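You operate a simulated robot arm through the tools that you are given. There is no shell and no other tool.

You run a simulated robot arm. Do the job below in one go: nothing can be reset, and whatever is moved stays where it is left.

## Task
Unwind all tape from the copper bar and stow its grey roll.
Fine: brake off, orange carriage at its start, then roller arm up, tension 1, brake on again; roll in the teal bin.
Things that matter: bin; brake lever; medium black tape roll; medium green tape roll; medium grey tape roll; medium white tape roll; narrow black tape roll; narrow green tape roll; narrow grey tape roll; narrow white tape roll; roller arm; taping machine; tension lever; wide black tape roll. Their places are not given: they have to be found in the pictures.

It is judged by the outcome, as a careful person would: the job done as asked, and still so three seconds after it is handed in. It fails if anything else is knocked over, pushed out of place, dropped, spilled or broken.

## Robot
A 6-joint arm with a fingered hand, fixed in place. Base frame: the origin is on the floor under the middle of its stand, x ahead of it, y to its left, z up. Lengths are in m, angles in degrees, forces in N, time in s.
It reaches about 0.812 m from its shoulder. Its first joint turns from -166.0 to 166.0 degrees. Payload 4 kg.
The tool frame sits at the grasp point between the pads (the TCP): z along the fingers, y along the line on which they close. The tips reach 0.02 m beyond it. The gripper opens to 0.14 m; its body begins 0.054 m behind the TCP. The gripper is a hand of 3 fingers: y runs from the thumb to the fingers, the wrist lies at [0, 0, -0.215] in the tool frame, and closing takes about 1.5 s.
Orientation is told as [roll, pitch, yaw] about the base's x, y, z axes, in that order, counted from this pose: with the fingers straight down and closing along the base's y, the tool's x points along the base's -x, its y along +y and its z along -z.

## Interface
- The arm moves only by the tool step_arm. Its argument "commands" is a list that holds one entry, the list of rows, each a list of 6 numbers: the shift along the tool's x, y, z in units of 500 mm (1.0 is 500 mm), then the turn, a rotation vector about the tool's x, y, z in units of 60 degrees (1.0 is 60 degrees). In form: [[[tx, ty, tz, wx, wy, wz], ...]]. A call has 1 to 20 rows; each row is the pose to reach, as a shift and turn from the pose commanded when the call began, along the tool's axes at that moment. "grip" is the closure, from 0 (fully open) to 1 (shut), set as the call begins (left out, the last holds). A call with a number of a shift or a turn outside -1 to 1 is refused whole. Each row takes 0.2 s and may step no farther than 0.05 m and 8.6 degrees from the row before; otherwise, or with a gripper value out of range, the whole call is refused. A pose out of reach is approached as far as the arm can. The call stops where the force on the tool passes 40 N (or 10 N more than at its start, if that is more) or the arm is blocked; 0.2 s more then pass. The fingers move at their own pace (about 0.045 m/s each) and stop on an object; they squeeze with about 27 N. The grip force told is the motor's: it shows also when the fingers shut on nothing. Time passes only in rows, and 0.2 s behind the last, so rows that repeat a pose let the fingers close. The reply holds the time, the measured pose of the TCP, the force on the tool along the base axes, the opening and the grip force, in the units named above and with some noise, with the torque about the TCP (base axes, N m) and any sound that the robot's microphone picked up, and new pictures: "show" is both (left out), scene, wrist or none.
- Cameras (640 x 400 px; columns grow to the right, rows downward): "scene" is fixed at [0.0509, -0.4993, 1.7767]; the picture's right is [0.69, -0.73, 0.00], its down [-0.66, -0.63, -0.41] and it looks along [0.30, 0.28, -0.91] (base axes); focal length 214 px, centre (320, 200). "wrist" rides on the gripper at [0.074, -0.043, -0.079] in the tool frame; the picture's right is [0.50, 0.87, 0.00], its down [-0.59, 0.34, -0.73] and it looks along [-0.64, 0.37, 0.68] (tool axes); focal length 275 px, centre (320, 200).
- slide_trunk(by): moves the trunk up (or, below 0, down) by that many m; the arm rides with it, the base frame stays. It gives what a move gives, with no picture.
- set_fingers(finger1, finger2, thumb_bend): sets how far each is bent, from 0 (flat) to 1 (curled in); at 0.3 the hand is open as for a grip, at 0.7 the pads meet at the TCP. One left out holds its place. A second passes; each finger stops where it meets its share of the squeeze, and holds until it gets a number again. A gripper value or a shape takes the hand back. It gives what a move gives, with no picture; readings hold the bend of each and the force on the fingers (four entries, about 0 where the hand has none), thumb and palm.
- preshape(shape): the hand has 3 fingers and takes this shape, open, in about a second: jaw (thumb against the fingers, like two jaws); tri (thumb and two fingers); tip (a fingertip pinch); poke (one finger out to press); point (the index stretched); flat (the hand flat); cup (the hand cupped); fist (a fist). The gripper value then closes the fingers along that shape, each until it touches; the sizes above hold for jaw. It gives what a move gives, with no picture.
- probe_pixels(camera, pixels): there is no depth. For up to 12 entries [column, row, z] of the newest picture of that camera ("zoom" is the newest enlarged one), the place [x, y] in the base frame at which the ray of that pixel passes the height z, good to about 0.003 m. The clock stands still meanwhile.
- inspect(camera, box): a new picture of the part [left, top, right, bottom] of that camera's present view, enlarged. The clock stands still meanwhile.
- job_done(): hands the job in; it is judged then, once.

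Leave the gripper open and the arm clear of the work at the hand-in unless told otherwise.

The tools are called as a command line: name --argument value ..., lists and objects as JSON in quotes. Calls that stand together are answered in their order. step_arm: Moves the arm, as the interface text tells. Its arguments: {"type":"object","properties":{"commands":{"type":"array"},"grip":{"type":"number"},"show":{"type":"string","enum":["both","scene","wrist","none"]}},"required":["commands"]} The other tools are called the same way: slide_trunk (by) moves the trunk up or down; preshape (shape) gives the hand a shape; set_fingers (finger1, finger2, thumb_bend) moves the fingers one by one; probe_pixels (camera, pixels) gives the place at which the rays of pixels pass given heights; inspect (camera, box) takes an enlarged picture of a part of a camera's view; job_done () hands the job in.

At the start:

```text
clock: 0.0
eef_pos: [0.4136, 0.0842, 1.4192]
ee_rot: [0.0, 0.0, 0.0]
ft_force: [0.8, -0.7, -0.4]
moment: [-0.01, 0.02, 0.01]
opening: 0.1399
grip_force: 0.0
shape: jaw
bend: [0.3, 0.3, 0.3]
finger forces: [0.0, 0.0, 0.1, 0.0, 0.0, 0.1]
trunk travel left (down, up): [-0.3, 0.29]
```

scene: 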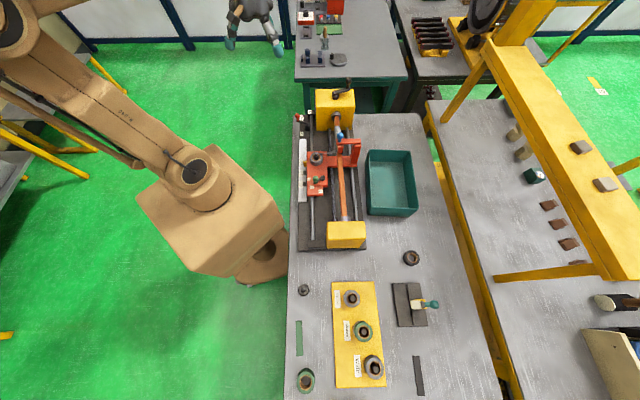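
wrist: 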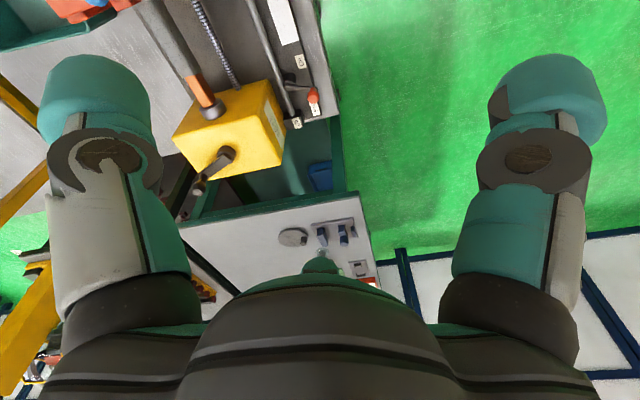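

I see the taping machine near (335,165) in the scene picture, a teal bin near (390,183) and rolls on the table below. I'll enlarge the machine first.

inspect --camera "scene" --box '[280, 75, 440, 175]'

inspect --camera "scene" --box '[280, 160, 440, 260]'

inspect --camera "scene" --box '[280, 240, 500, 400]'

inspect --camera "wrist" --box '[0, 0, 400, 250]'

```text
4.00 times, centred on (360, 125) of scene
```

zoom: 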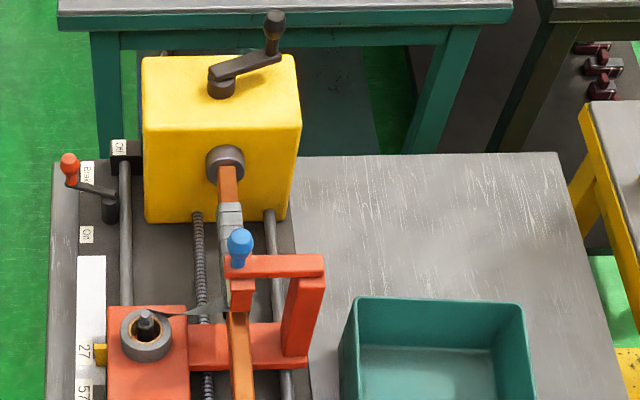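

```text
4.00 times, centred on (360, 210) of scene
```

zoom: 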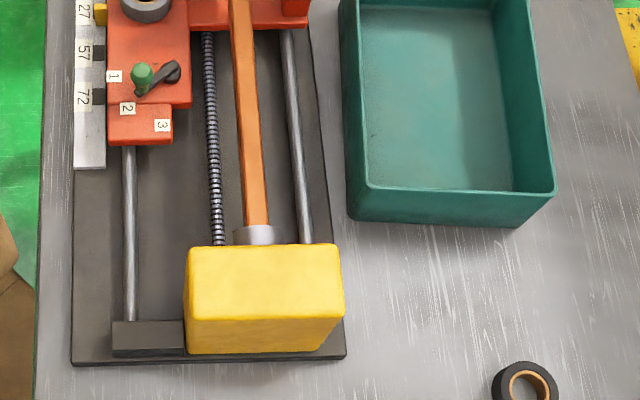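

```text
2.50 times, centred on (390, 320) of scene
```

zoom: 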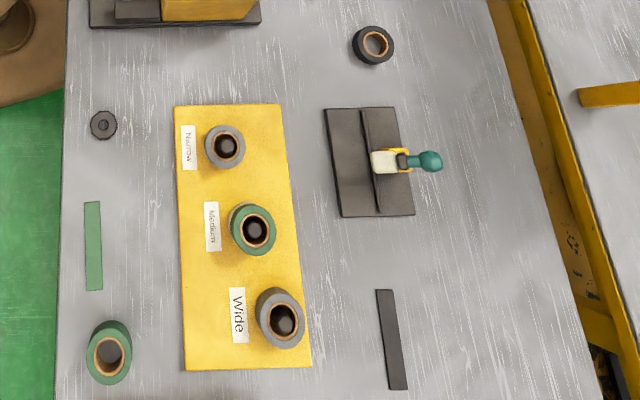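

```text
1.60 times, centred on (200, 125) of wrist
```

zoom: 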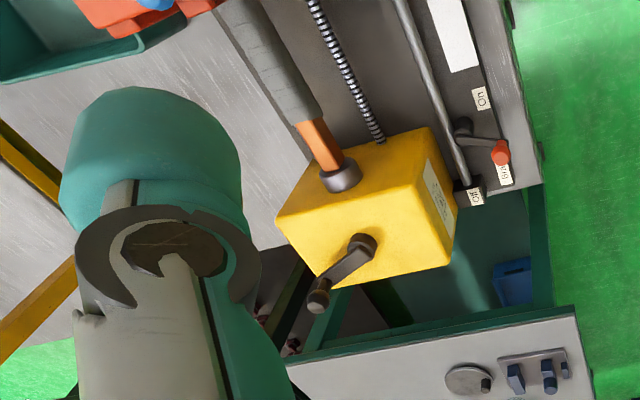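

Tape covers the bar between the headstock and the carriage. I'll triangulate heights by probing the "On" label (scene 301.5,133.75; wrist 300,60.6) and the crank knob (scene 348.75,78.75; wrist 198.75,187.5) at several heights.

probe_pixels --camera "scene" --pixels '[[301.5, 133.75, 0.7], [301.5, 133.75, 0.8], [301.5, 133.75, 0.9], [301.5, 133.75, 1.0], [348.75, 78.75, 0.8], [348.75, 78.75, 0.9], [348.75, 78.75, 1.0], [348.75, 78.75, 1.1]]'

probe_pixels --camera "wrist" --pixels '[[300, 60.6, 0.7], [300, 60.6, 0.8], [300, 60.6, 0.9], [300, 60.6, 1.0], [198.75, 187.5, 0.8], [198.75, 187.5, 0.9], [198.75, 187.5, 1.0], [198.75, 187.5, 1.1]]'

```text
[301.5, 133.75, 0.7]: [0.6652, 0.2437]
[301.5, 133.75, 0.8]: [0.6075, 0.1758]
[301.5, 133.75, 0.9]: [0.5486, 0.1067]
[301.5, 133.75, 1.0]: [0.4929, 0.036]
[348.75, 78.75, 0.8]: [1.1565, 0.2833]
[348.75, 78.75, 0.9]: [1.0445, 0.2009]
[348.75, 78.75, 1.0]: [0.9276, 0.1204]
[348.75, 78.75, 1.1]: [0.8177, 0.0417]
```

```text
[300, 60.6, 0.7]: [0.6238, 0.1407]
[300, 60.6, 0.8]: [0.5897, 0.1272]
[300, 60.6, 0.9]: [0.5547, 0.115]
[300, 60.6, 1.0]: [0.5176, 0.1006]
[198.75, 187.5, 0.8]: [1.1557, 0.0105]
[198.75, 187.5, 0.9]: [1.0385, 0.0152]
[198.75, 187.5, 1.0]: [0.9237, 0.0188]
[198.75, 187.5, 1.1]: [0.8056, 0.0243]
```

The table-level On label is at about z 0.89, and the crank knob is at about (0.79, 0.025, 1.12). Next I'll triangulate the chuck, crank hub, red brake knob and others.

probe_pixels --camera "scene" --pixels '[[336.25, 115.75, 0.95], [336.25, 115.75, 1.05], [335.5, 96.25, 1.0], [335.5, 96.25, 1.1], [297.5, 115, 0.9], [297.5, 115, 1.0], [343.75, 217.5, 0.95], [343.75, 217.5, 1.05], [339.75, 136.25, 1.0], [339.75, 136.25, 1.1], [367, 210, 0.87], [417, 210, 0.87]]'

probe_pixels --camera "wrist" --pixels '[[211.25, 107.5, 0.95], [211.25, 107.5, 1.05], [228.1, 151.9, 1.0], [228.1, 151.9, 1.1], [312.5, 95, 0.9], [312.5, 95, 1.0], [96.9, 0, 1.0], [96.9, 0, 1.1]]'

```text
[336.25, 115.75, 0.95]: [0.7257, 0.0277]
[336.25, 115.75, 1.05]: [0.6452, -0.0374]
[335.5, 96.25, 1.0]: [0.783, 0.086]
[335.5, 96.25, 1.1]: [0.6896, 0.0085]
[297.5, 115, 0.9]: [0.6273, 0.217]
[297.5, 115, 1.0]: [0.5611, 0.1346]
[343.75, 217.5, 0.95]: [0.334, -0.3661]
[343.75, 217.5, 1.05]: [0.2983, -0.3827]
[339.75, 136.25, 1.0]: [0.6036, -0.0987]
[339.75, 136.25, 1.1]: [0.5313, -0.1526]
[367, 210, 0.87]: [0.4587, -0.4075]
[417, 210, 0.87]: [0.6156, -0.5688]
```

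```text
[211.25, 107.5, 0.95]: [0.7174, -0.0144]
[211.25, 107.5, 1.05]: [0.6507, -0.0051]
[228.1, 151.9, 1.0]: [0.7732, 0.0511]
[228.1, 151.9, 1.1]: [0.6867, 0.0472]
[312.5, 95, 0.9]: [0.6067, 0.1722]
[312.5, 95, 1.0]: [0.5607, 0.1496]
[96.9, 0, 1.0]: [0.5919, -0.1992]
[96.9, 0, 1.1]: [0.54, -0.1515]
```

The bar runs along (0.707, 0.707) at z about 1.01, and the brake knob is near (0.572, 0.152, 0.98). I'll zoom in closer on the brake lever, the scale and the tension lever in the current views.

inspect --camera "wrist" --box '[240, 0, 368, 130]'

inspect --camera "scene" --box '[290, 105, 354, 145]'

inspect --camera "scene" --box '[294, 135, 366, 200]'

```text
3.08 times, centred on (304, 65) of wrist
```

zoom: 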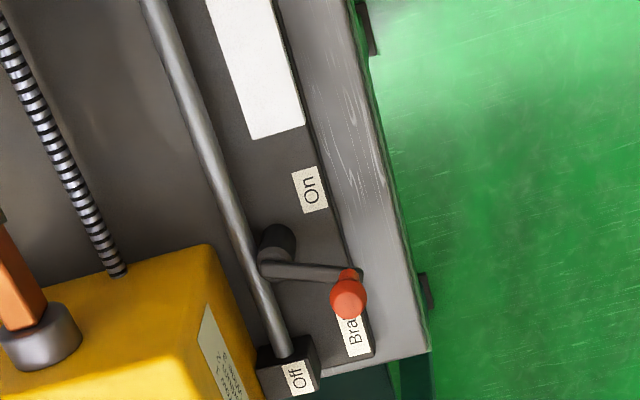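

```text
10.00 times, centred on (322, 125) of scene
```

zoom: 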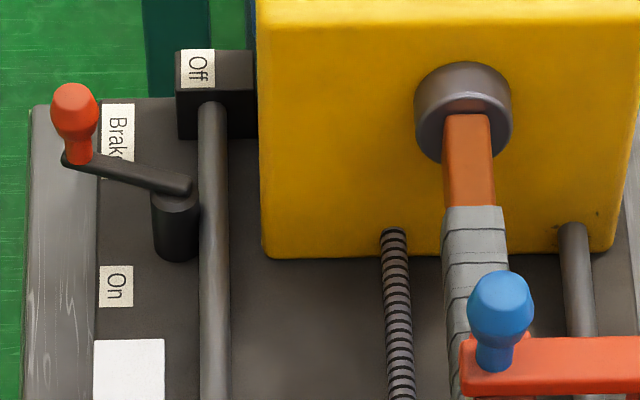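

```text
6.15 times, centred on (330, 168) of scene
```

zoom: 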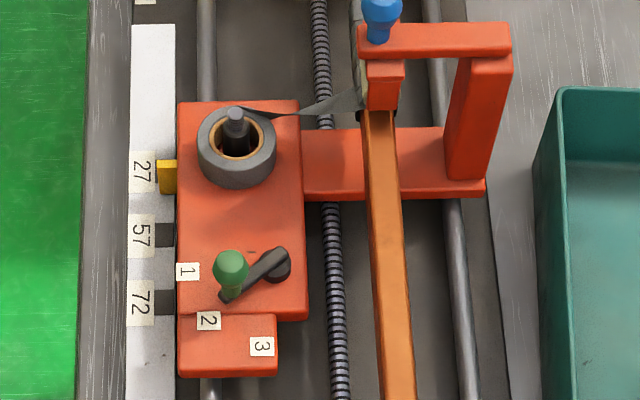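

I'll triangulate the pivot, the "Off" label and the knob base of the brake lever from both cameras.

probe_pixels --camera "scene" --pixels '[[301.5, 133.7, 0.87], [309.5, 111.8, 0.9], [309.5, 111.8, 0.95], [307.5, 124, 0.9], [307.5, 124, 0.95], [307.5, 130, 0.87], [307.5, 130, 0.89], [297.8, 120.8, 0.9], [297.8, 120.8, 0.95], [301.5, 133.7, 0.89]]'

probe_pixels --camera "wrist" --pixels '[[300.8, 61.1, 0.87], [296.2, 122.5, 0.9], [296.2, 122.5, 0.95], [286.1, 87.1, 0.9], [286.1, 87.1, 0.95], [291, 75.4, 0.87], [291, 75.4, 0.89], [315.4, 88.4, 0.9], [315.4, 88.4, 0.95], [300.8, 61.1, 0.89]]'

```text
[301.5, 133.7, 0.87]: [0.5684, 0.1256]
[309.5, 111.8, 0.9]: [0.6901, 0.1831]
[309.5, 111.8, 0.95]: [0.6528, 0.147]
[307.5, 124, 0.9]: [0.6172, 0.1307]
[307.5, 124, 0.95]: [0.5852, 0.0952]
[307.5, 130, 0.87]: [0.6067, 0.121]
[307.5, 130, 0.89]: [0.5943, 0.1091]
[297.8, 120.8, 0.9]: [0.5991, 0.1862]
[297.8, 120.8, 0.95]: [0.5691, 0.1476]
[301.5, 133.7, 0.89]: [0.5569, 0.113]
```

```text
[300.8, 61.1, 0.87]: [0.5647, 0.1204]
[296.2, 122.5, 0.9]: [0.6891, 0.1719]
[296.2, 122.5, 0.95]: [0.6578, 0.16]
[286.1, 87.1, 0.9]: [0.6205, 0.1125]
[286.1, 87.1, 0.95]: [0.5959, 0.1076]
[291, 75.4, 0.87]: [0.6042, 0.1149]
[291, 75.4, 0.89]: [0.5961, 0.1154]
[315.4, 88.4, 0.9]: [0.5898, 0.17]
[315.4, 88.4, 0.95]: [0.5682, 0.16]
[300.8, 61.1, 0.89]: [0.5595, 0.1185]
```

Brake pivot is about (0.602, 0.112) with the knob at (0.579, 0.163), so the lever is between On and Off. I'll turn the hand -60° in yaw and bring it lower over the machine (TCP 0.33, -0.05, 1.25) for a closer wrist-camera look.

step_arm --commands '[[[0.0239, -0.0383, 0.0483, 0, 0, 0.1428], [0.0478, -0.0766, 0.0966, 0, 0, 0.2857], [0.0717, -0.1149, 0.1449, 0, 0, 0.4285], [0.0955, -0.1531, 0.1931, 0, 0, 0.5714], [0.1194, -0.1914, 0.2414, 0, 0, 0.7142], [0.1433, -0.2297, 0.2897, 0, 0, 0.8571], [0.1672, -0.268, 0.338, 0, 0, 1.0]]]'

```text
clock: 1.6
eef_pos: [0.3317, -0.0533, 1.2477]
ee_rot: [0.0, 0.1, -60.1]
ft_force: [0.1, 0.1, -0.2]
moment: [0.05, 0.02, -0.04]
opening: 0.1397
grip_force: 0.1
shape: jaw
bend: [0.3, 0.3, 0.3]
finger forces: [0.0, 0.0, 0.0, 0.1, 0.0, 0.1]
trunk travel left (down, up): [-0.3, 0.29]
```

scene: 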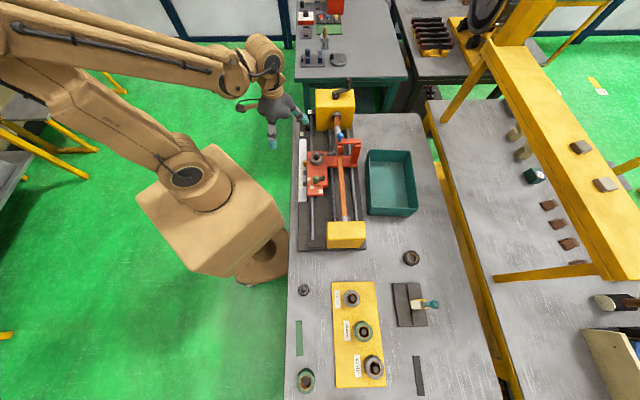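
wrist: 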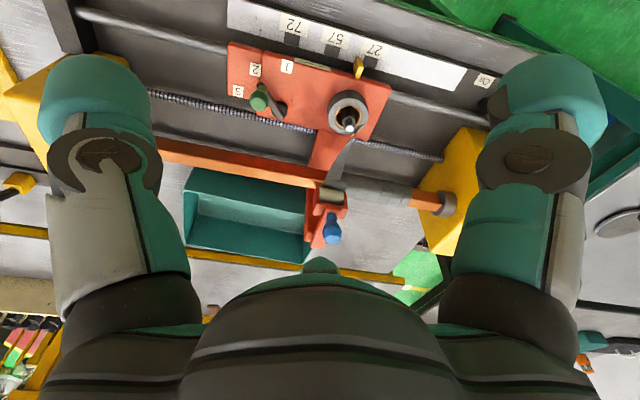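

I now have a good view of the machine. I'll enlarge the carriage, scale and bar in the wrist picture.

inspect --camera "wrist" --box '[200, 0, 500, 188]'

inspect --camera "wrist" --box '[220, 10, 400, 122]'

inspect --camera "wrist" --box '[280, 120, 480, 260]'

```text
2.13 times, centred on (350, 94) of wrist
```

zoom: 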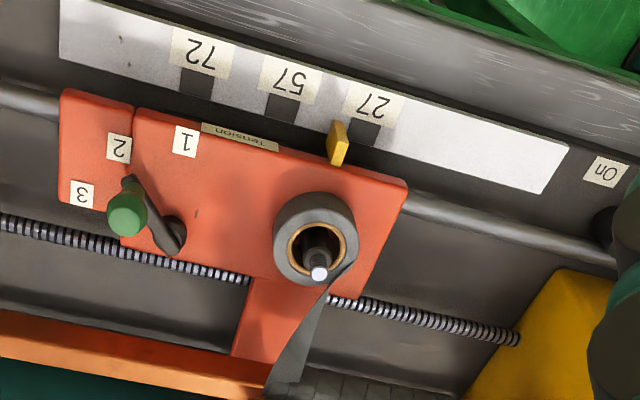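

```text
3.56 times, centred on (310, 66) of wrist
```

zoom: 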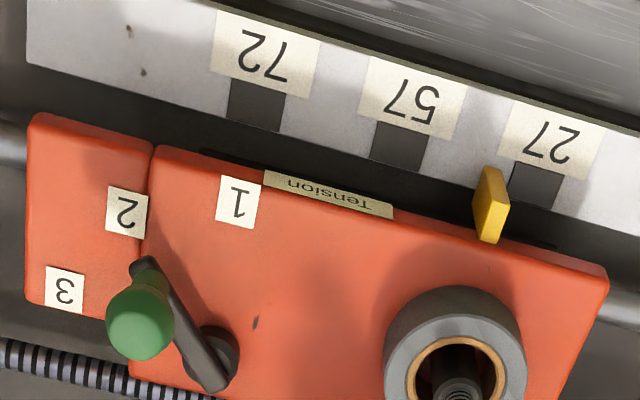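

```text
2.86 times, centred on (380, 190) of wrist
```

zoom: 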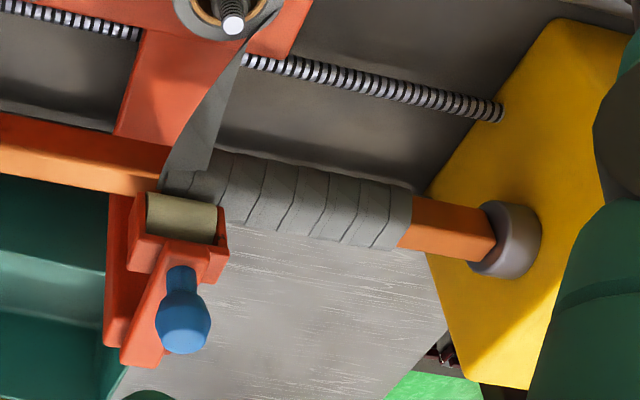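

I'll triangulate the spindle pin top, green knob, blue knob, tension labels and tape start from both cameras.

probe_pixels --camera "scene" --pixels '[[316.2, 154.7, 0.95], [316.2, 154.7, 1.05], [315.7, 178.1, 0.95], [315.7, 178.1, 1.05], [340, 135.5, 1.05], [340, 135.5, 1.15], [308.4, 179.5, 0.9], [308.4, 179.5, 0.95], [320.4, 191.7, 0.9], [320.4, 191.7, 0.95], [337.5, 126.5, 1.0], [337.5, 126.5, 1.03]]'

probe_pixels --camera "wrist" --pixels '[[349.5, 127.8, 0.95], [349.5, 127.8, 1.05], [259.4, 99.6, 0.95], [259.4, 99.6, 1.05], [332.8, 233.7, 1.05], [332.8, 233.7, 1.15], [287.1, 66.3, 0.9], [287.1, 66.3, 0.95], [237.8, 91.7, 0.9], [237.8, 91.7, 0.95], [409.7, 195.2, 1.0], [409.7, 195.2, 1.03]]'

```text
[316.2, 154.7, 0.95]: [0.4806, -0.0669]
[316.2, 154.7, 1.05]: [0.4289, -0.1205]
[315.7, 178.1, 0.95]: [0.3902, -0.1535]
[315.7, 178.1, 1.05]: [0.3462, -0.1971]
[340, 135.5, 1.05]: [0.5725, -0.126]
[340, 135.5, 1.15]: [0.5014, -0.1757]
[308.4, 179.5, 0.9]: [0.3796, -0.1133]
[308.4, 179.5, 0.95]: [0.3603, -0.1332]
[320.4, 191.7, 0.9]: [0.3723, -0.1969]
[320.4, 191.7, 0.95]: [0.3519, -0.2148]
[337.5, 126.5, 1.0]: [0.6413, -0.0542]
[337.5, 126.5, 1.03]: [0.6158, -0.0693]
```

```text
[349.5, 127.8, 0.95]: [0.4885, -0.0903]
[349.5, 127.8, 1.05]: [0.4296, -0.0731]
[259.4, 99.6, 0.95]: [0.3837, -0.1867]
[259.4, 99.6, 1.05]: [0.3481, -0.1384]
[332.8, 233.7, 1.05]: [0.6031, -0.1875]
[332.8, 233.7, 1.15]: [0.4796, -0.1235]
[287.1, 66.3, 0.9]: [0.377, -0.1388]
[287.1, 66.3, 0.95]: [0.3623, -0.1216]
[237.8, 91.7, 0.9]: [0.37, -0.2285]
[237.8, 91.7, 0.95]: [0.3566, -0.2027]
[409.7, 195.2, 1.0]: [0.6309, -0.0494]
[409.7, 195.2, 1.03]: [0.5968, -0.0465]
```

Heights found: carriage plate about 0.935, pin top 0.983, green knob (0.372,-0.169,0.986) and blue knob (0.535,-0.153,1.104). Next I'll turn back to yaw 0 and shift to look at the brake lever and headstock up close.

step_arm --commands '[[[0.0042, 0.0164, 0, 0, 0, -0.1428], [0.0083, 0.0327, 0, 0, 0, -0.2857], [0.0125, 0.0491, 0, 0, 0, -0.4285], [0.0167, 0.0655, 0, 0, 0, -0.5714], [0.0209, 0.0819, 0, 0, 0, -0.7142], [0.025, 0.0982, 0, 0, 0, -0.8571], [0.0292, 0.1146, 0, 0, 0, -1.0]]]'

```text
clock: 3.2
eef_pos: [0.3726, -0.0096, 1.2507]
ee_rot: [0.0, 0.0, 0.2]
ft_force: [0.2, -0.4, 1.6]
moment: [0.0, 0.01, 0.02]
opening: 0.1398
grip_force: 0.0
shape: jaw
bend: [0.3, 0.3, 0.3]
finger forces: [0.0, 0.0, 0.0, 0.1, 0.0, 0.0]
trunk travel left (down, up): [-0.3, 0.29]
```

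scene: 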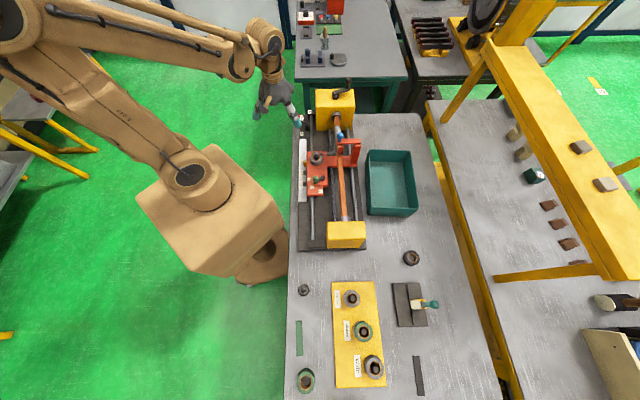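
wrist: 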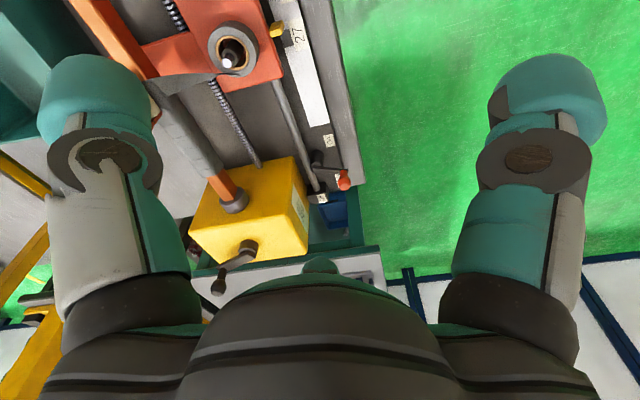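

inspect --camera "wrist" --box '[270, 110, 390, 222]'

inspect --camera "wrist" --box '[170, 130, 370, 300]'

inspect --camera "scene" --box '[200, 30, 360, 135]'

```text
3.57 times, centred on (330, 166) of wrist
```

zoom: 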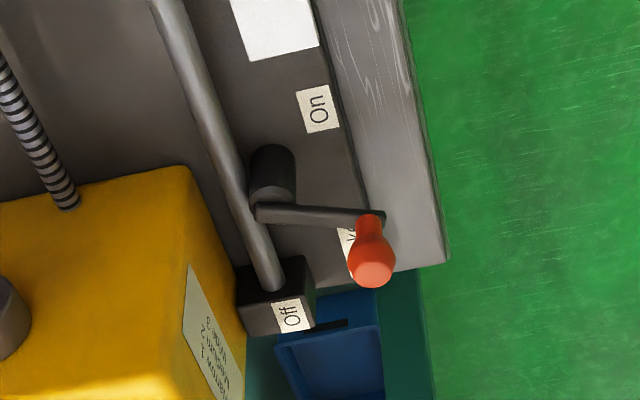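

```text
2.35 times, centred on (270, 215) of wrist
```

zoom: 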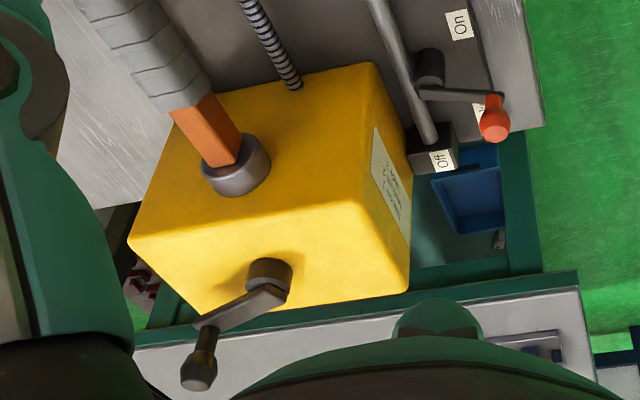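

```text
3.81 times, centred on (280, 82) of scene
```

zoom: 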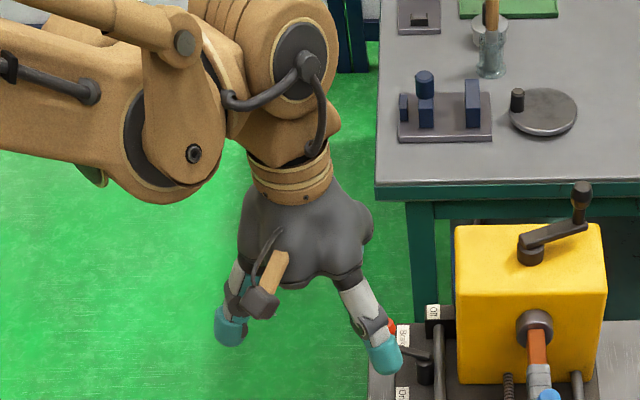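

The crank is actually on top of the headstock, with a vertical axis and an upright knob. I'll triangulate its knob, hub and the headstock corners with the new view.

probe_pixels --camera "scene" --pixels '[[348.8, 78.9, 1.05], [348.8, 78.9, 1.15], [348.2, 88.6, 1.05], [348.2, 88.6, 1.15], [335.9, 92.5, 1.05], [335.9, 92.5, 1.15], [335.9, 98.3, 1.0], [335.9, 98.3, 1.1]]'

probe_pixels --camera "wrist" --pixels '[[216, 292.9, 1.05], [216, 292.9, 1.15], [222.3, 270.3, 1.05], [222.3, 270.3, 1.15], [249.6, 255.4, 1.05], [249.6, 255.4, 1.15], [248.7, 242.7, 1.0], [248.7, 242.7, 1.1], [328.7, 161.8, 0.93], [342.0, 174.8, 0.93]]'

```text
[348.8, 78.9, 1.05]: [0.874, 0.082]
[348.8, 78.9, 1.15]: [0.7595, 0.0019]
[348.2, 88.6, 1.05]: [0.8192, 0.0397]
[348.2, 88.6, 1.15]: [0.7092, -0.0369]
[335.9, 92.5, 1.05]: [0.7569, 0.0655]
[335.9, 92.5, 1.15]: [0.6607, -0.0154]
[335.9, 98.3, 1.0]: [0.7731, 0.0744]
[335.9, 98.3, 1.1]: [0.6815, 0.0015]
```

```text
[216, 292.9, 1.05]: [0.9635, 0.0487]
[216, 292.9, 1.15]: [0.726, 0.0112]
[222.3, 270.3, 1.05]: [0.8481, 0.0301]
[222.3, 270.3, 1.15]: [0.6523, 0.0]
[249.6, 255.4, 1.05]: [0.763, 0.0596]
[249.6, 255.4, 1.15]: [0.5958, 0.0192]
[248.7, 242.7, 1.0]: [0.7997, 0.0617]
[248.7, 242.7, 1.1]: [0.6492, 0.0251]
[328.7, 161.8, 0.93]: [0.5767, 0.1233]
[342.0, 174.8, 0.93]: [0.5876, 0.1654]
```

Crank knob is about (0.782, 0.02, 1.08–1.128) and its hub about (0.735, 0.045), with radius about 0.056. I'll try the "tip" hand shape to see which fingers it uses for pinching small knobs.

preshape --shape "tip"

inspect --camera "wrist" --box '[0, 0, 640, 400]'

inspect --camera "scene" --box '[220, 10, 320, 140]'

probe_pixels --camera "wrist" --pixels '[[313.8, 168.2, 0.93], [342.6, 170.2, 0.93], [342.6, 170.2, 0.94], [345, 187, 0.97], [345, 187, 0.98]]'

```text
clock: 4.1
eef_pos: [0.3732, -0.0111, 1.2507]
ee_rot: [0.0, 0.0, 0.0]
ft_force: [0.3, -0.4, 0.4]
moment: [0.01, 0.03, 0.0]
opening: 0.1399
grip_force: 0.1
shape: tip
bend: [0.3, 0.3, 0.3]
finger forces: [0.1, 0.0, 0.0, 0.0, 0.1, 0.0]
trunk travel left (down, up): [-0.3, 0.29]
```

```text
1.00 times, centred on (320, 200) of wrist (not enlarged: the box is as wide or as high as the picture)
```

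zoom: 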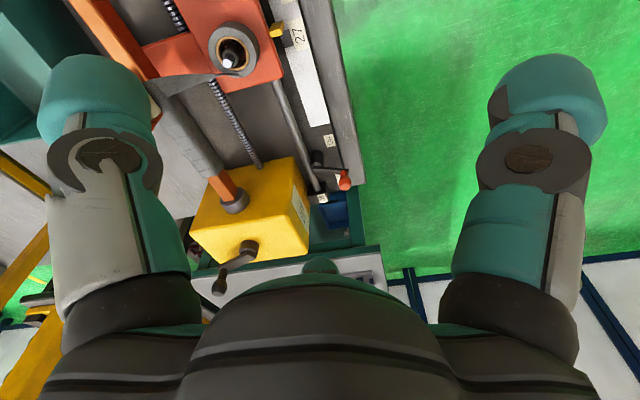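

```text
3.08 times, centred on (270, 75) of scene
```

zoom: 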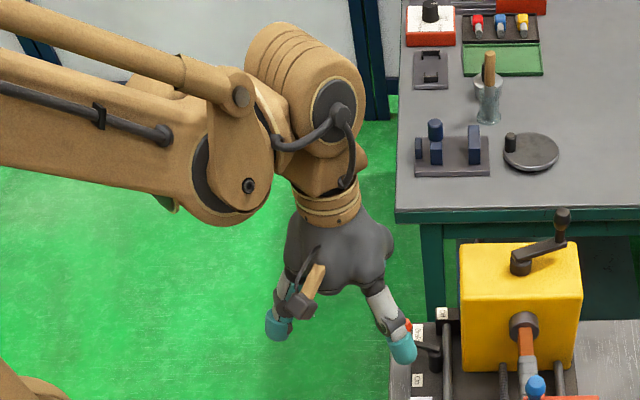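

```text
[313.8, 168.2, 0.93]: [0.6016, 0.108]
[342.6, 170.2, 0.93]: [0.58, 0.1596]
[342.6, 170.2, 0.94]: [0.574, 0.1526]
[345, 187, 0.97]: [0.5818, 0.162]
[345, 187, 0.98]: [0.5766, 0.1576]
```

Brake pivot is (0.602,0.108) and the knob (0.58,0.16), radius about 0.056. I'll close the tip pinch in mid-air to see how the fingers meet.

step_arm --commands '[[[0, 0, 0, 0, 0, 0], [0, 0, 0, 0, 0, 0], [0, 0, 0, 0, 0, 0], [0, 0, 0, 0, 0, 0], [0, 0, 0, 0, 0, 0], [0, 0, 0, 0, 0, 0], [0, 0, 0, 0, 0, 0]]]' --grip 0.75

inspect --camera "scene" --box '[240, 60, 320, 130]'

```text
clock: 5.7
eef_pos: [0.3736, -0.0104, 1.2514]
ee_rot: [0.0, 0.0, -0.1]
ft_force: [0.2, -0.5, -0.6]
moment: [0.0, 0.0, -0.02]
opening: 0.0353
grip_force: 0.0
shape: tip
bend: [0.46, 0.46, 0.45]
finger forces: [0.0, 0.0, 0.0, 0.0, 0.0, 0.1]
trunk travel left (down, up): [-0.3, 0.29]
```

scene: 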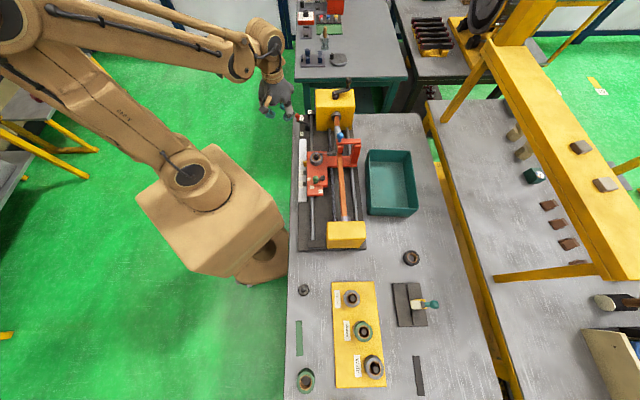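
wrist: 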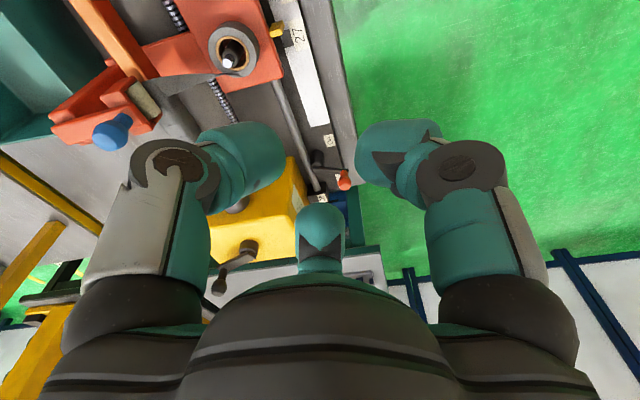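

```text
5.71 times, centred on (280, 95) of scene
```

zoom: 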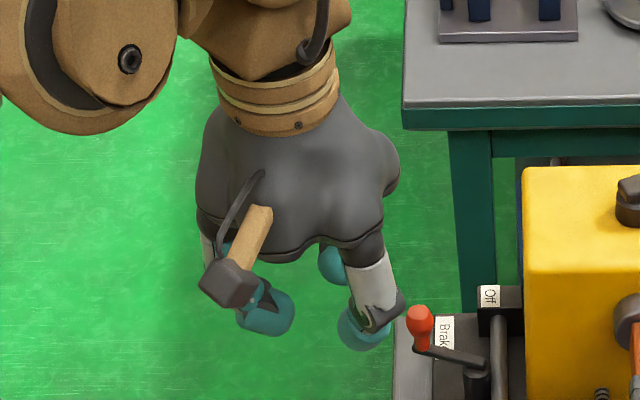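

The three fingers close evenly towards the centre, like a ring, which suits knobs. I'll set a medium opening and move above the brake knob at (0.58, 0.16), TCP z 1.12.

step_arm --commands '[[[-0.0516, 0.0426, 0.0328, 0, 0, 0], [-0.1032, 0.0852, 0.0657, 0, 0, 0], [-0.1548, 0.1278, 0.0985, 0, 0, 0], [-0.2064, 0.1704, 0.1314, 0, 0, 0], [-0.258, 0.213, 0.1642, 0, 0, 0], [-0.3096, 0.2556, 0.1971, 0, 0, 0], [-0.3612, 0.2982, 0.23, 0, 0, 0], [-0.4128, 0.3408, 0.2628, 0, 0, 0]]]' --grip 0.5

inspect --camera "wrist" --box '[160, 50, 480, 250]'

```text
clock: 7.5
eef_pos: [0.5793, 0.161, 1.12]
ee_rot: [0.0, 0.1, 0.0]
ft_force: [0.4, 0.4, 0.3]
moment: [-0.04, 0.03, -0.02]
opening: 0.0697
grip_force: 0.0
shape: tip
bend: [0.34, 0.34, 0.33]
finger forces: [0.0, 0.0, 0.0, 0.1, 0.1, 0.0]
trunk travel left (down, up): [-0.3, 0.29]
```

scene: 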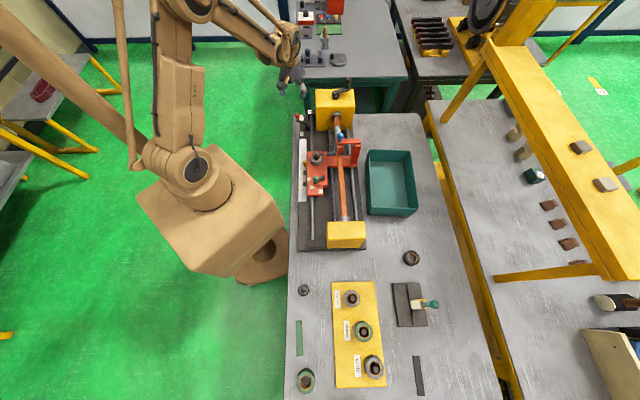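
wrist: 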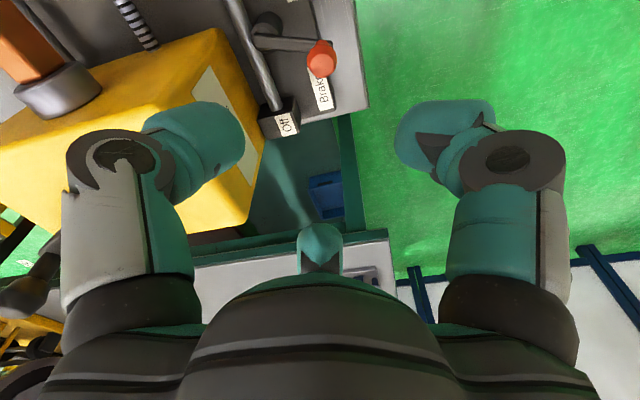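

```text
2.00 times, centred on (320, 150) of wrist
```

zoom: 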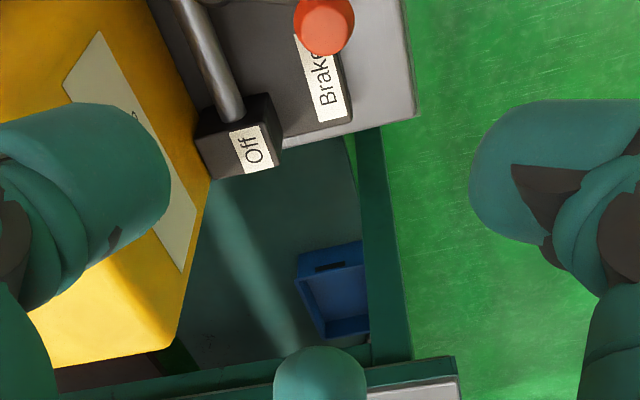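

The knob appears at wrist (321,58). I'll probe it before descending.

probe_pixels --camera "wrist" --pixels '[[321, 60, 0.96], [321, 60, 0.97], [321, 60, 0.98], [320, 76, 0.88], [265, 22, 0.93], [316, 40, 0.935]]'

probe_pixels --camera "scene" --pixels '[[297.3, 116.5, 0.96], [297.3, 116.5, 0.97], [297.3, 116.5, 0.98]]'

inspect --camera "scene" --box '[270, 65, 350, 135]'

```text
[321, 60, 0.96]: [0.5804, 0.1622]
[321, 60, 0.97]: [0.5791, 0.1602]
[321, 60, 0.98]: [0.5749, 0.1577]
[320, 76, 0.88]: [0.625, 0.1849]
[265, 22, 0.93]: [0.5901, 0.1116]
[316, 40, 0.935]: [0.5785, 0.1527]
```

```text
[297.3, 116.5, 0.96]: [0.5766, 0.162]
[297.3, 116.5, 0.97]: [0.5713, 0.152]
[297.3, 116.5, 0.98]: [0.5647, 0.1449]
```

```text
5.71 times, centred on (310, 100) of scene
```

zoom: 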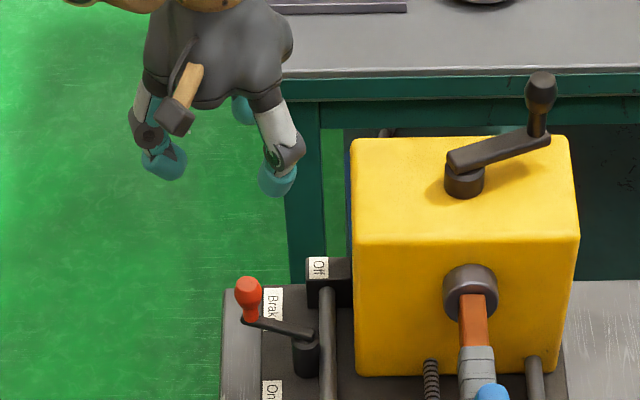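

Knob confirmed at about (0.579, 0.160, 0.965). I'll descend straight so the three fingers ring it, TCP z 0.972.

step_arm --commands '[[[0, 0, 0.06, 0, 0, 0], [0, 0, 0.12, 0, 0, 0], [0, -0.001, 0.18, 0, 0, 0], [0, -0.002, 0.24, 0, 0, 0], [0, -0.002, 0.296, 0, 0, 0]]]'

inspect --camera "wrist" --box '[160, 50, 480, 250]'

inspect --camera "scene" --box '[270, 65, 350, 135]'

```text
clock: 8.7
eef_pos: [0.5808, 0.159, 0.9713]
ee_rot: [0.0, 0.0, 0.1]
ft_force: [0.3, 0.9, 0.4]
moment: [-0.01, -0.03, -0.01]
opening: 0.0697
grip_force: 0.1
shape: tip
bend: [0.34, 0.34, 0.33]
finger forces: [0.1, 0.0, 0.0, 0.1, 0.0, 0.0]
trunk travel left (down, up): [-0.3, 0.29]
```

scene: 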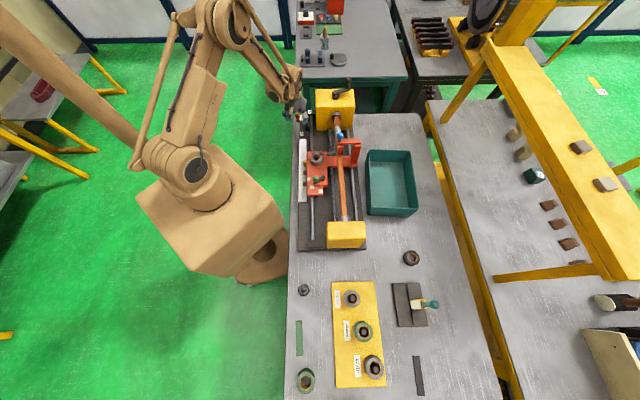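
wrist: 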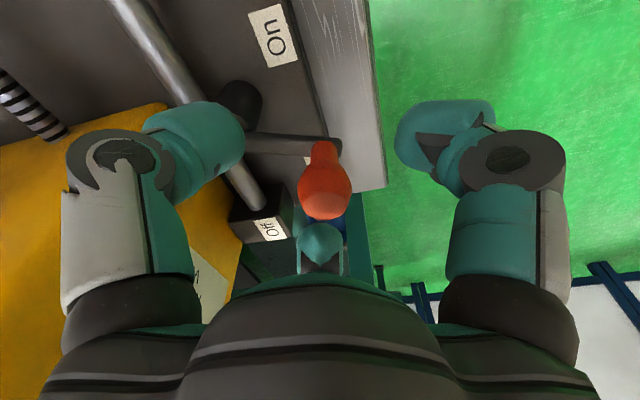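

```text
2.00 times, centred on (320, 150) of wrist
```

zoom: 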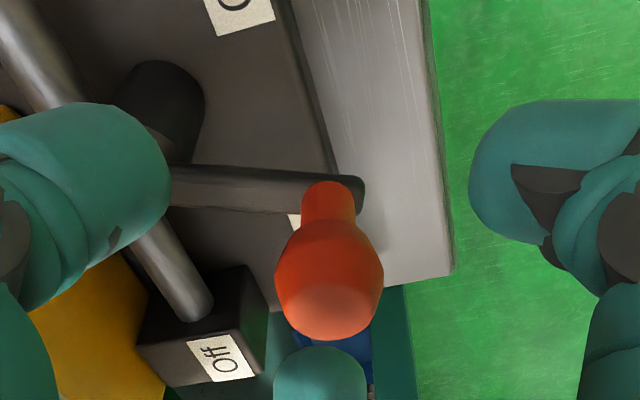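

```text
5.71 times, centred on (310, 100) of scene
```

zoom: 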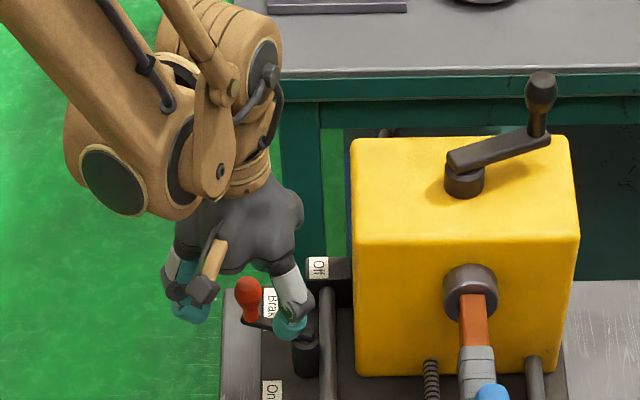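

The knob is centred between the three fingers at wrist (324,190). Now I'll close onto it.

step_arm --commands '[[[0, 0, 0, 0, 0, 0], [0, 0, 0, 0, 0, 0], [0, 0, 0, 0, 0, 0], [0, 0, 0, 0, 0, 0], [0, 0, 0, 0, 0, 0]]]' --grip 1.0

```text
clock: 9.9
eef_pos: [0.5781, 0.1598, 0.9703]
ee_rot: [0.0, 0.0, 0.0]
ft_force: [-2.6, 0.8, -4.6]
moment: [0.0, 0.02, -0.06]
opening: 0.0175
grip_force: 27.0
shape: tip
bend: [0.64, 0.48, 0.58]
finger forces: [24.9, 22.1, 0.0, 0.0, 18.8, 0.0]
trunk travel left (down, up): [-0.3, 0.29]
```

scene: 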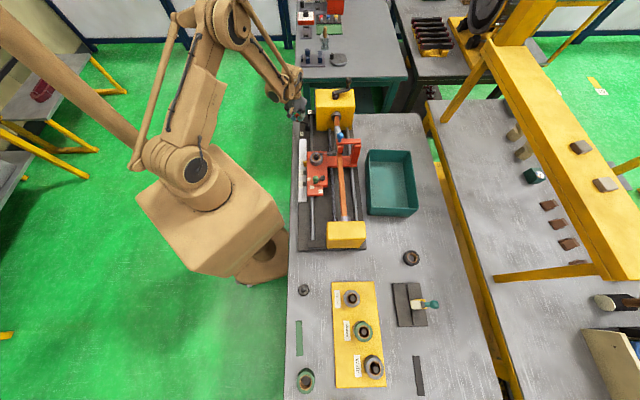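
wrist: 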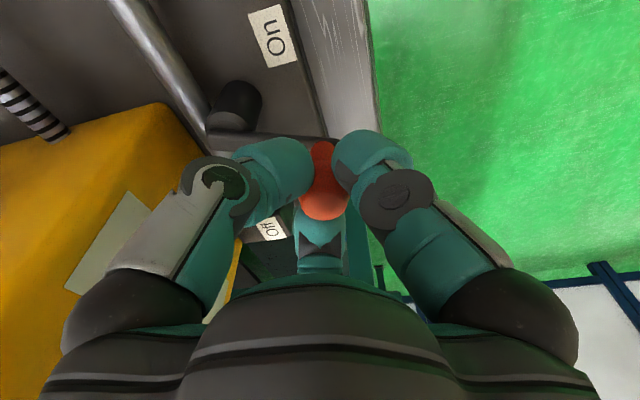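

Gripped at opening 0.0175. I'll loosen slightly into a cage and sweep the knob along its arc (pivot 0.602,0.110, r 0.0555) towards the "Off" label, first to 72°.

step_arm --commands '[[[0, 0, 0, 0, 0, 0], [0, 0, 0, 0, 0, 0], [-0.0128, 0.0058, 0, 0, 0, 0], [-0.026, 0.009, 0, 0, 0, 0], [-0.0394, 0.0104, 0, 0, 0, 0], [-0.053, 0.0104, 0, 0, 0, 0], [-0.0664, 0.0086, 0, 0, 0, 0], [-0.0796, 0.0052, 0, 0, 0, 0]]]' --grip 0.83

inspect --camera "scene" --box '[270, 65, 350, 135]'

```text
clock: 11.7
eef_pos: [0.6202, 0.1625, 0.9719]
ee_rot: [-0.1, 0.0, 0.0]
ft_force: [-0.7, 1.6, -0.1]
moment: [0.02, 0.04, -0.03]
opening: 0.0239
grip_force: 0.1
shape: tip
bend: [0.49, 0.51, 0.51]
finger forces: [1.6, 0.3, 0.0, 0.0, 0.0, 0.0]
trunk travel left (down, up): [-0.3, 0.29]
```

scene: 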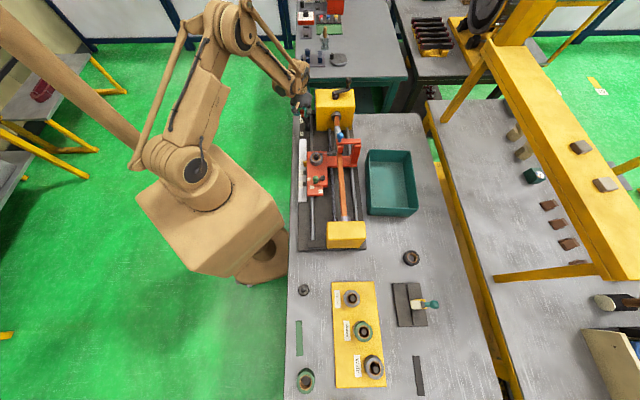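
wrist: 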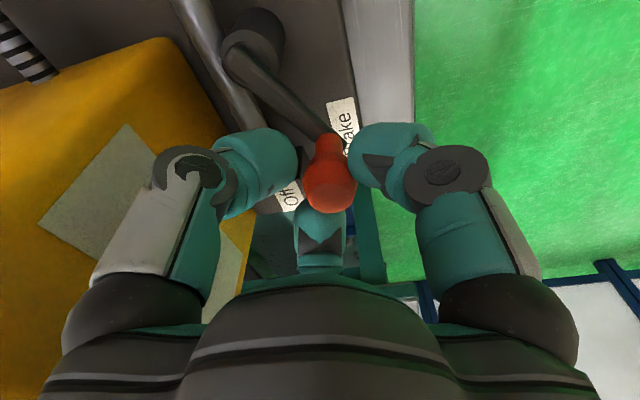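

```text
5.71 times, centred on (310, 100) of scene
```

zoom: 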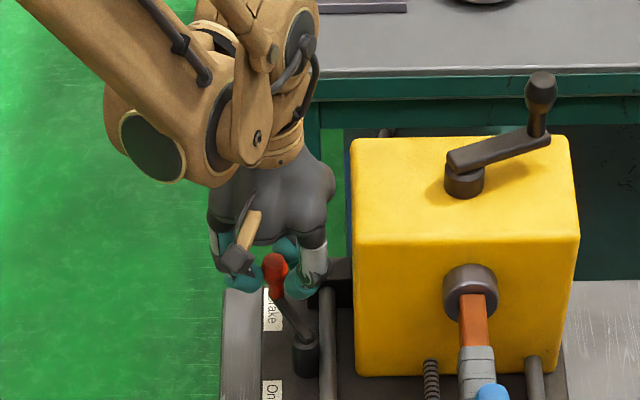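

The lever follows freely. I'll continue along the arc to about 45° (pointing at "Off").

step_arm --commands '[[[-0.0126, -0.005, 0, 0, 0, 0], [-0.0244, -0.0114, 0, 0, 0, 0], [-0.0354, -0.0194, 0, 0, 0, 0], [-0.044, -0.0272, 0, 0, 0, 0]]]'

inspect --camera "scene" --box '[270, 65, 350, 135]'

```text
clock: 12.7
eef_pos: [0.6344, 0.1542, 0.9732]
ee_rot: [0.1, 0.3, 0.4]
ft_force: [-29.6, 23.5, -3.4]
moment: [-1.58, -2.01, 0.16]
opening: 0.0238
grip_force: 0.0
shape: tip
bend: [0.5, 0.5, 0.51]
finger forces: [0.8, 1.1, 0.0, 0.0, 0.1, 38.4]
trunk travel left (down, up): [-0.3, 0.29]
stopped in row 4: the force on the tool passed its limit at 47 N (the readings are from after the stop); the commanded pose is now the measured one
```

scene: 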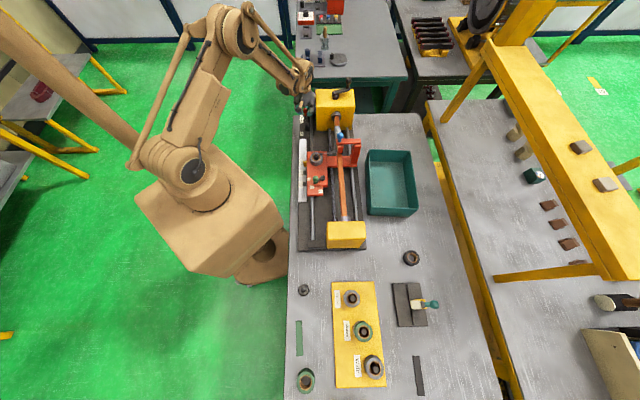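
wrist: 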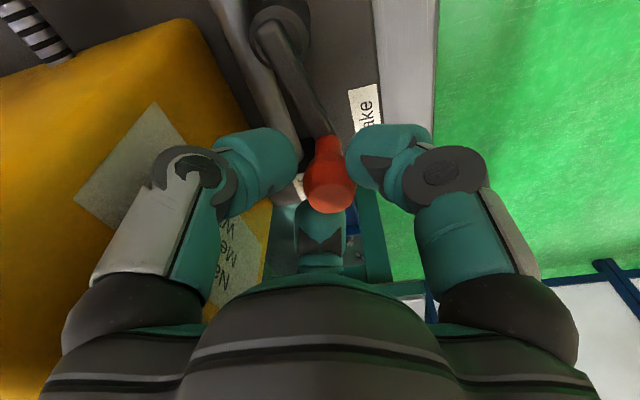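

```text
5.71 times, centred on (310, 100) of scene
```

zoom: 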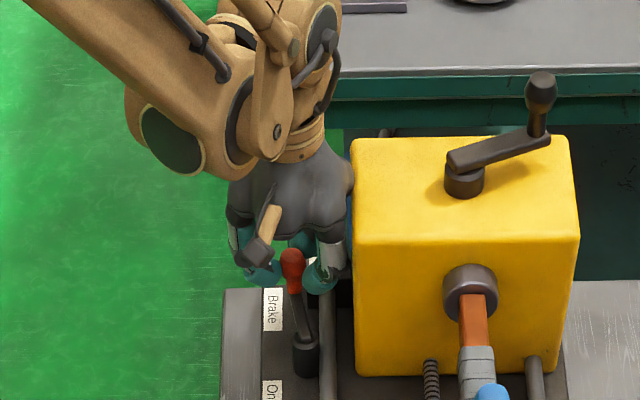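

The palm touched the headstock's side (palm force 38 N). I'll back off a little, open the ring slightly and lean the wrist 20° away from the headstock.

step_arm --commands '[[[0.0134, 0.0096, 0, 0, 0, 0], [0.0134, 0.0096, 0, 0.0786, -0.0786, 0], [0.0134, 0.0096, 0, 0.1571, -0.1571, 0], [0.0134, 0.0096, 0, 0.2357, -0.2357, 0]]]' --grip 0.75

inspect --camera "scene" --box '[270, 65, 350, 135]'

```text
clock: 13.7
eef_pos: [0.6315, 0.1541, 0.9714]
ee_rot: [-14.5, -13.8, 1.9]
ft_force: [0.3, 0.4, -0.2]
moment: [-0.02, 0.01, -0.01]
opening: 0.0349
grip_force: 0.0
shape: tip
bend: [0.46, 0.46, 0.45]
finger forces: [0.2, 0.0, 0.1, 0.0, 0.1, 0.0]
trunk travel left (down, up): [-0.3, 0.29]
```

scene: 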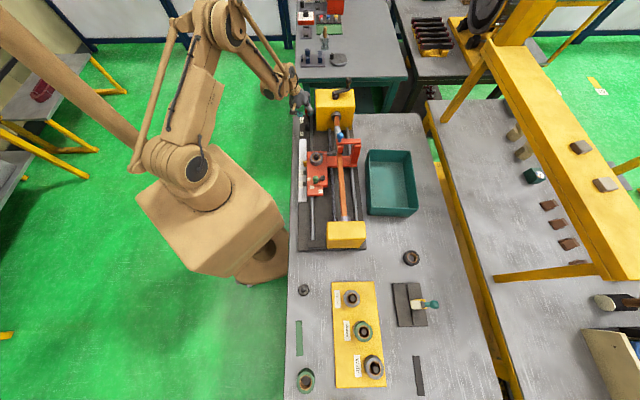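
wrist: 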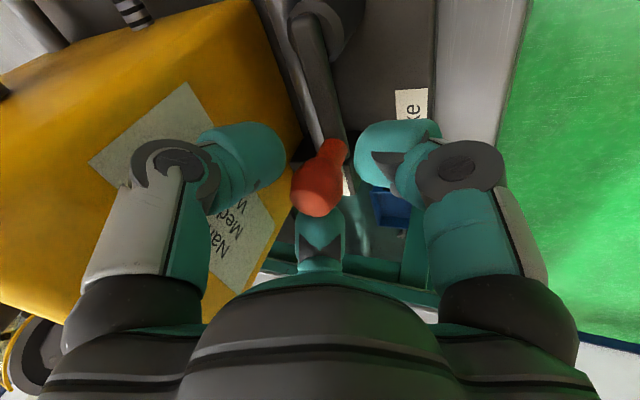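

```text
5.71 times, centred on (310, 100) of scene
```

zoom: 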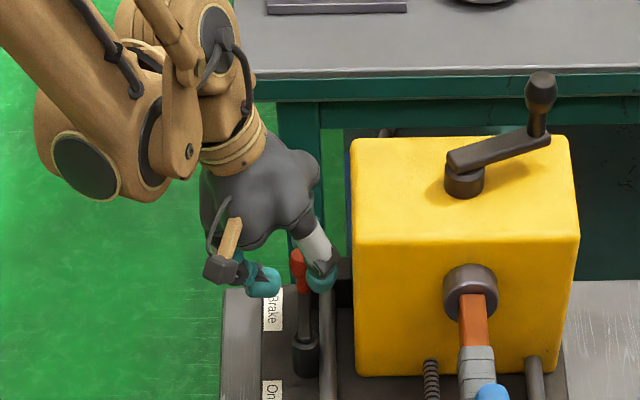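

The hand now clears the headstock. I'll push the knob further along the arc towards "Off".

step_arm --commands '[[[-0.0089, -0.0044, 0.0034, 0, 0, 0], [-0.0178, -0.0088, 0.0068, 0, 0, 0], [-0.0236, -0.0158, 0.0101, 0, 0, 0], [-0.0294, -0.0227, 0.0134, 0, 0, 0]]]'

inspect --camera "scene" --box '[270, 65, 350, 135]'

```text
clock: 14.7
eef_pos: [0.644, 0.1453, 0.9717]
ee_rot: [-14.3, -13.8, 1.9]
ft_force: [-34.3, 16.9, -1.2]
moment: [-0.48, -1.04, -1.7]
opening: 0.0334
grip_force: 0.0
shape: tip
bend: [0.45, 0.46, 0.48]
finger forces: [1.2, 0.0, 0.0, 0.0, 34.9, 0.0]
trunk travel left (down, up): [-0.3, 0.29]
```

scene: 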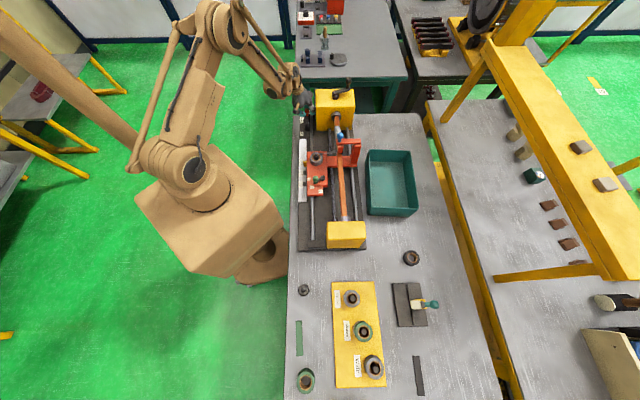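
wrist: 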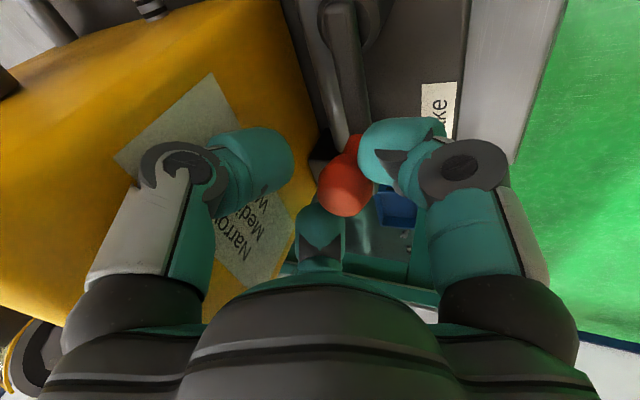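

```text
5.71 times, centred on (310, 100) of scene
```

zoom: 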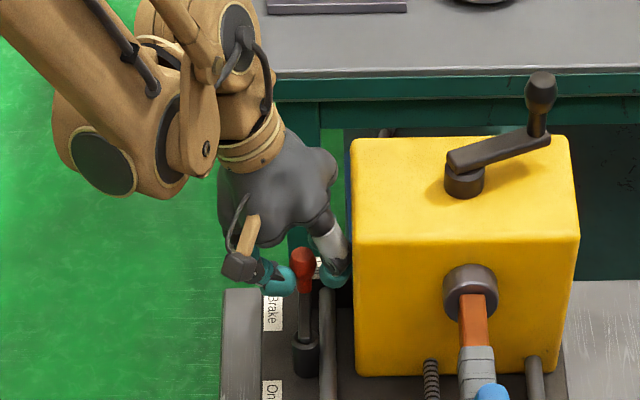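

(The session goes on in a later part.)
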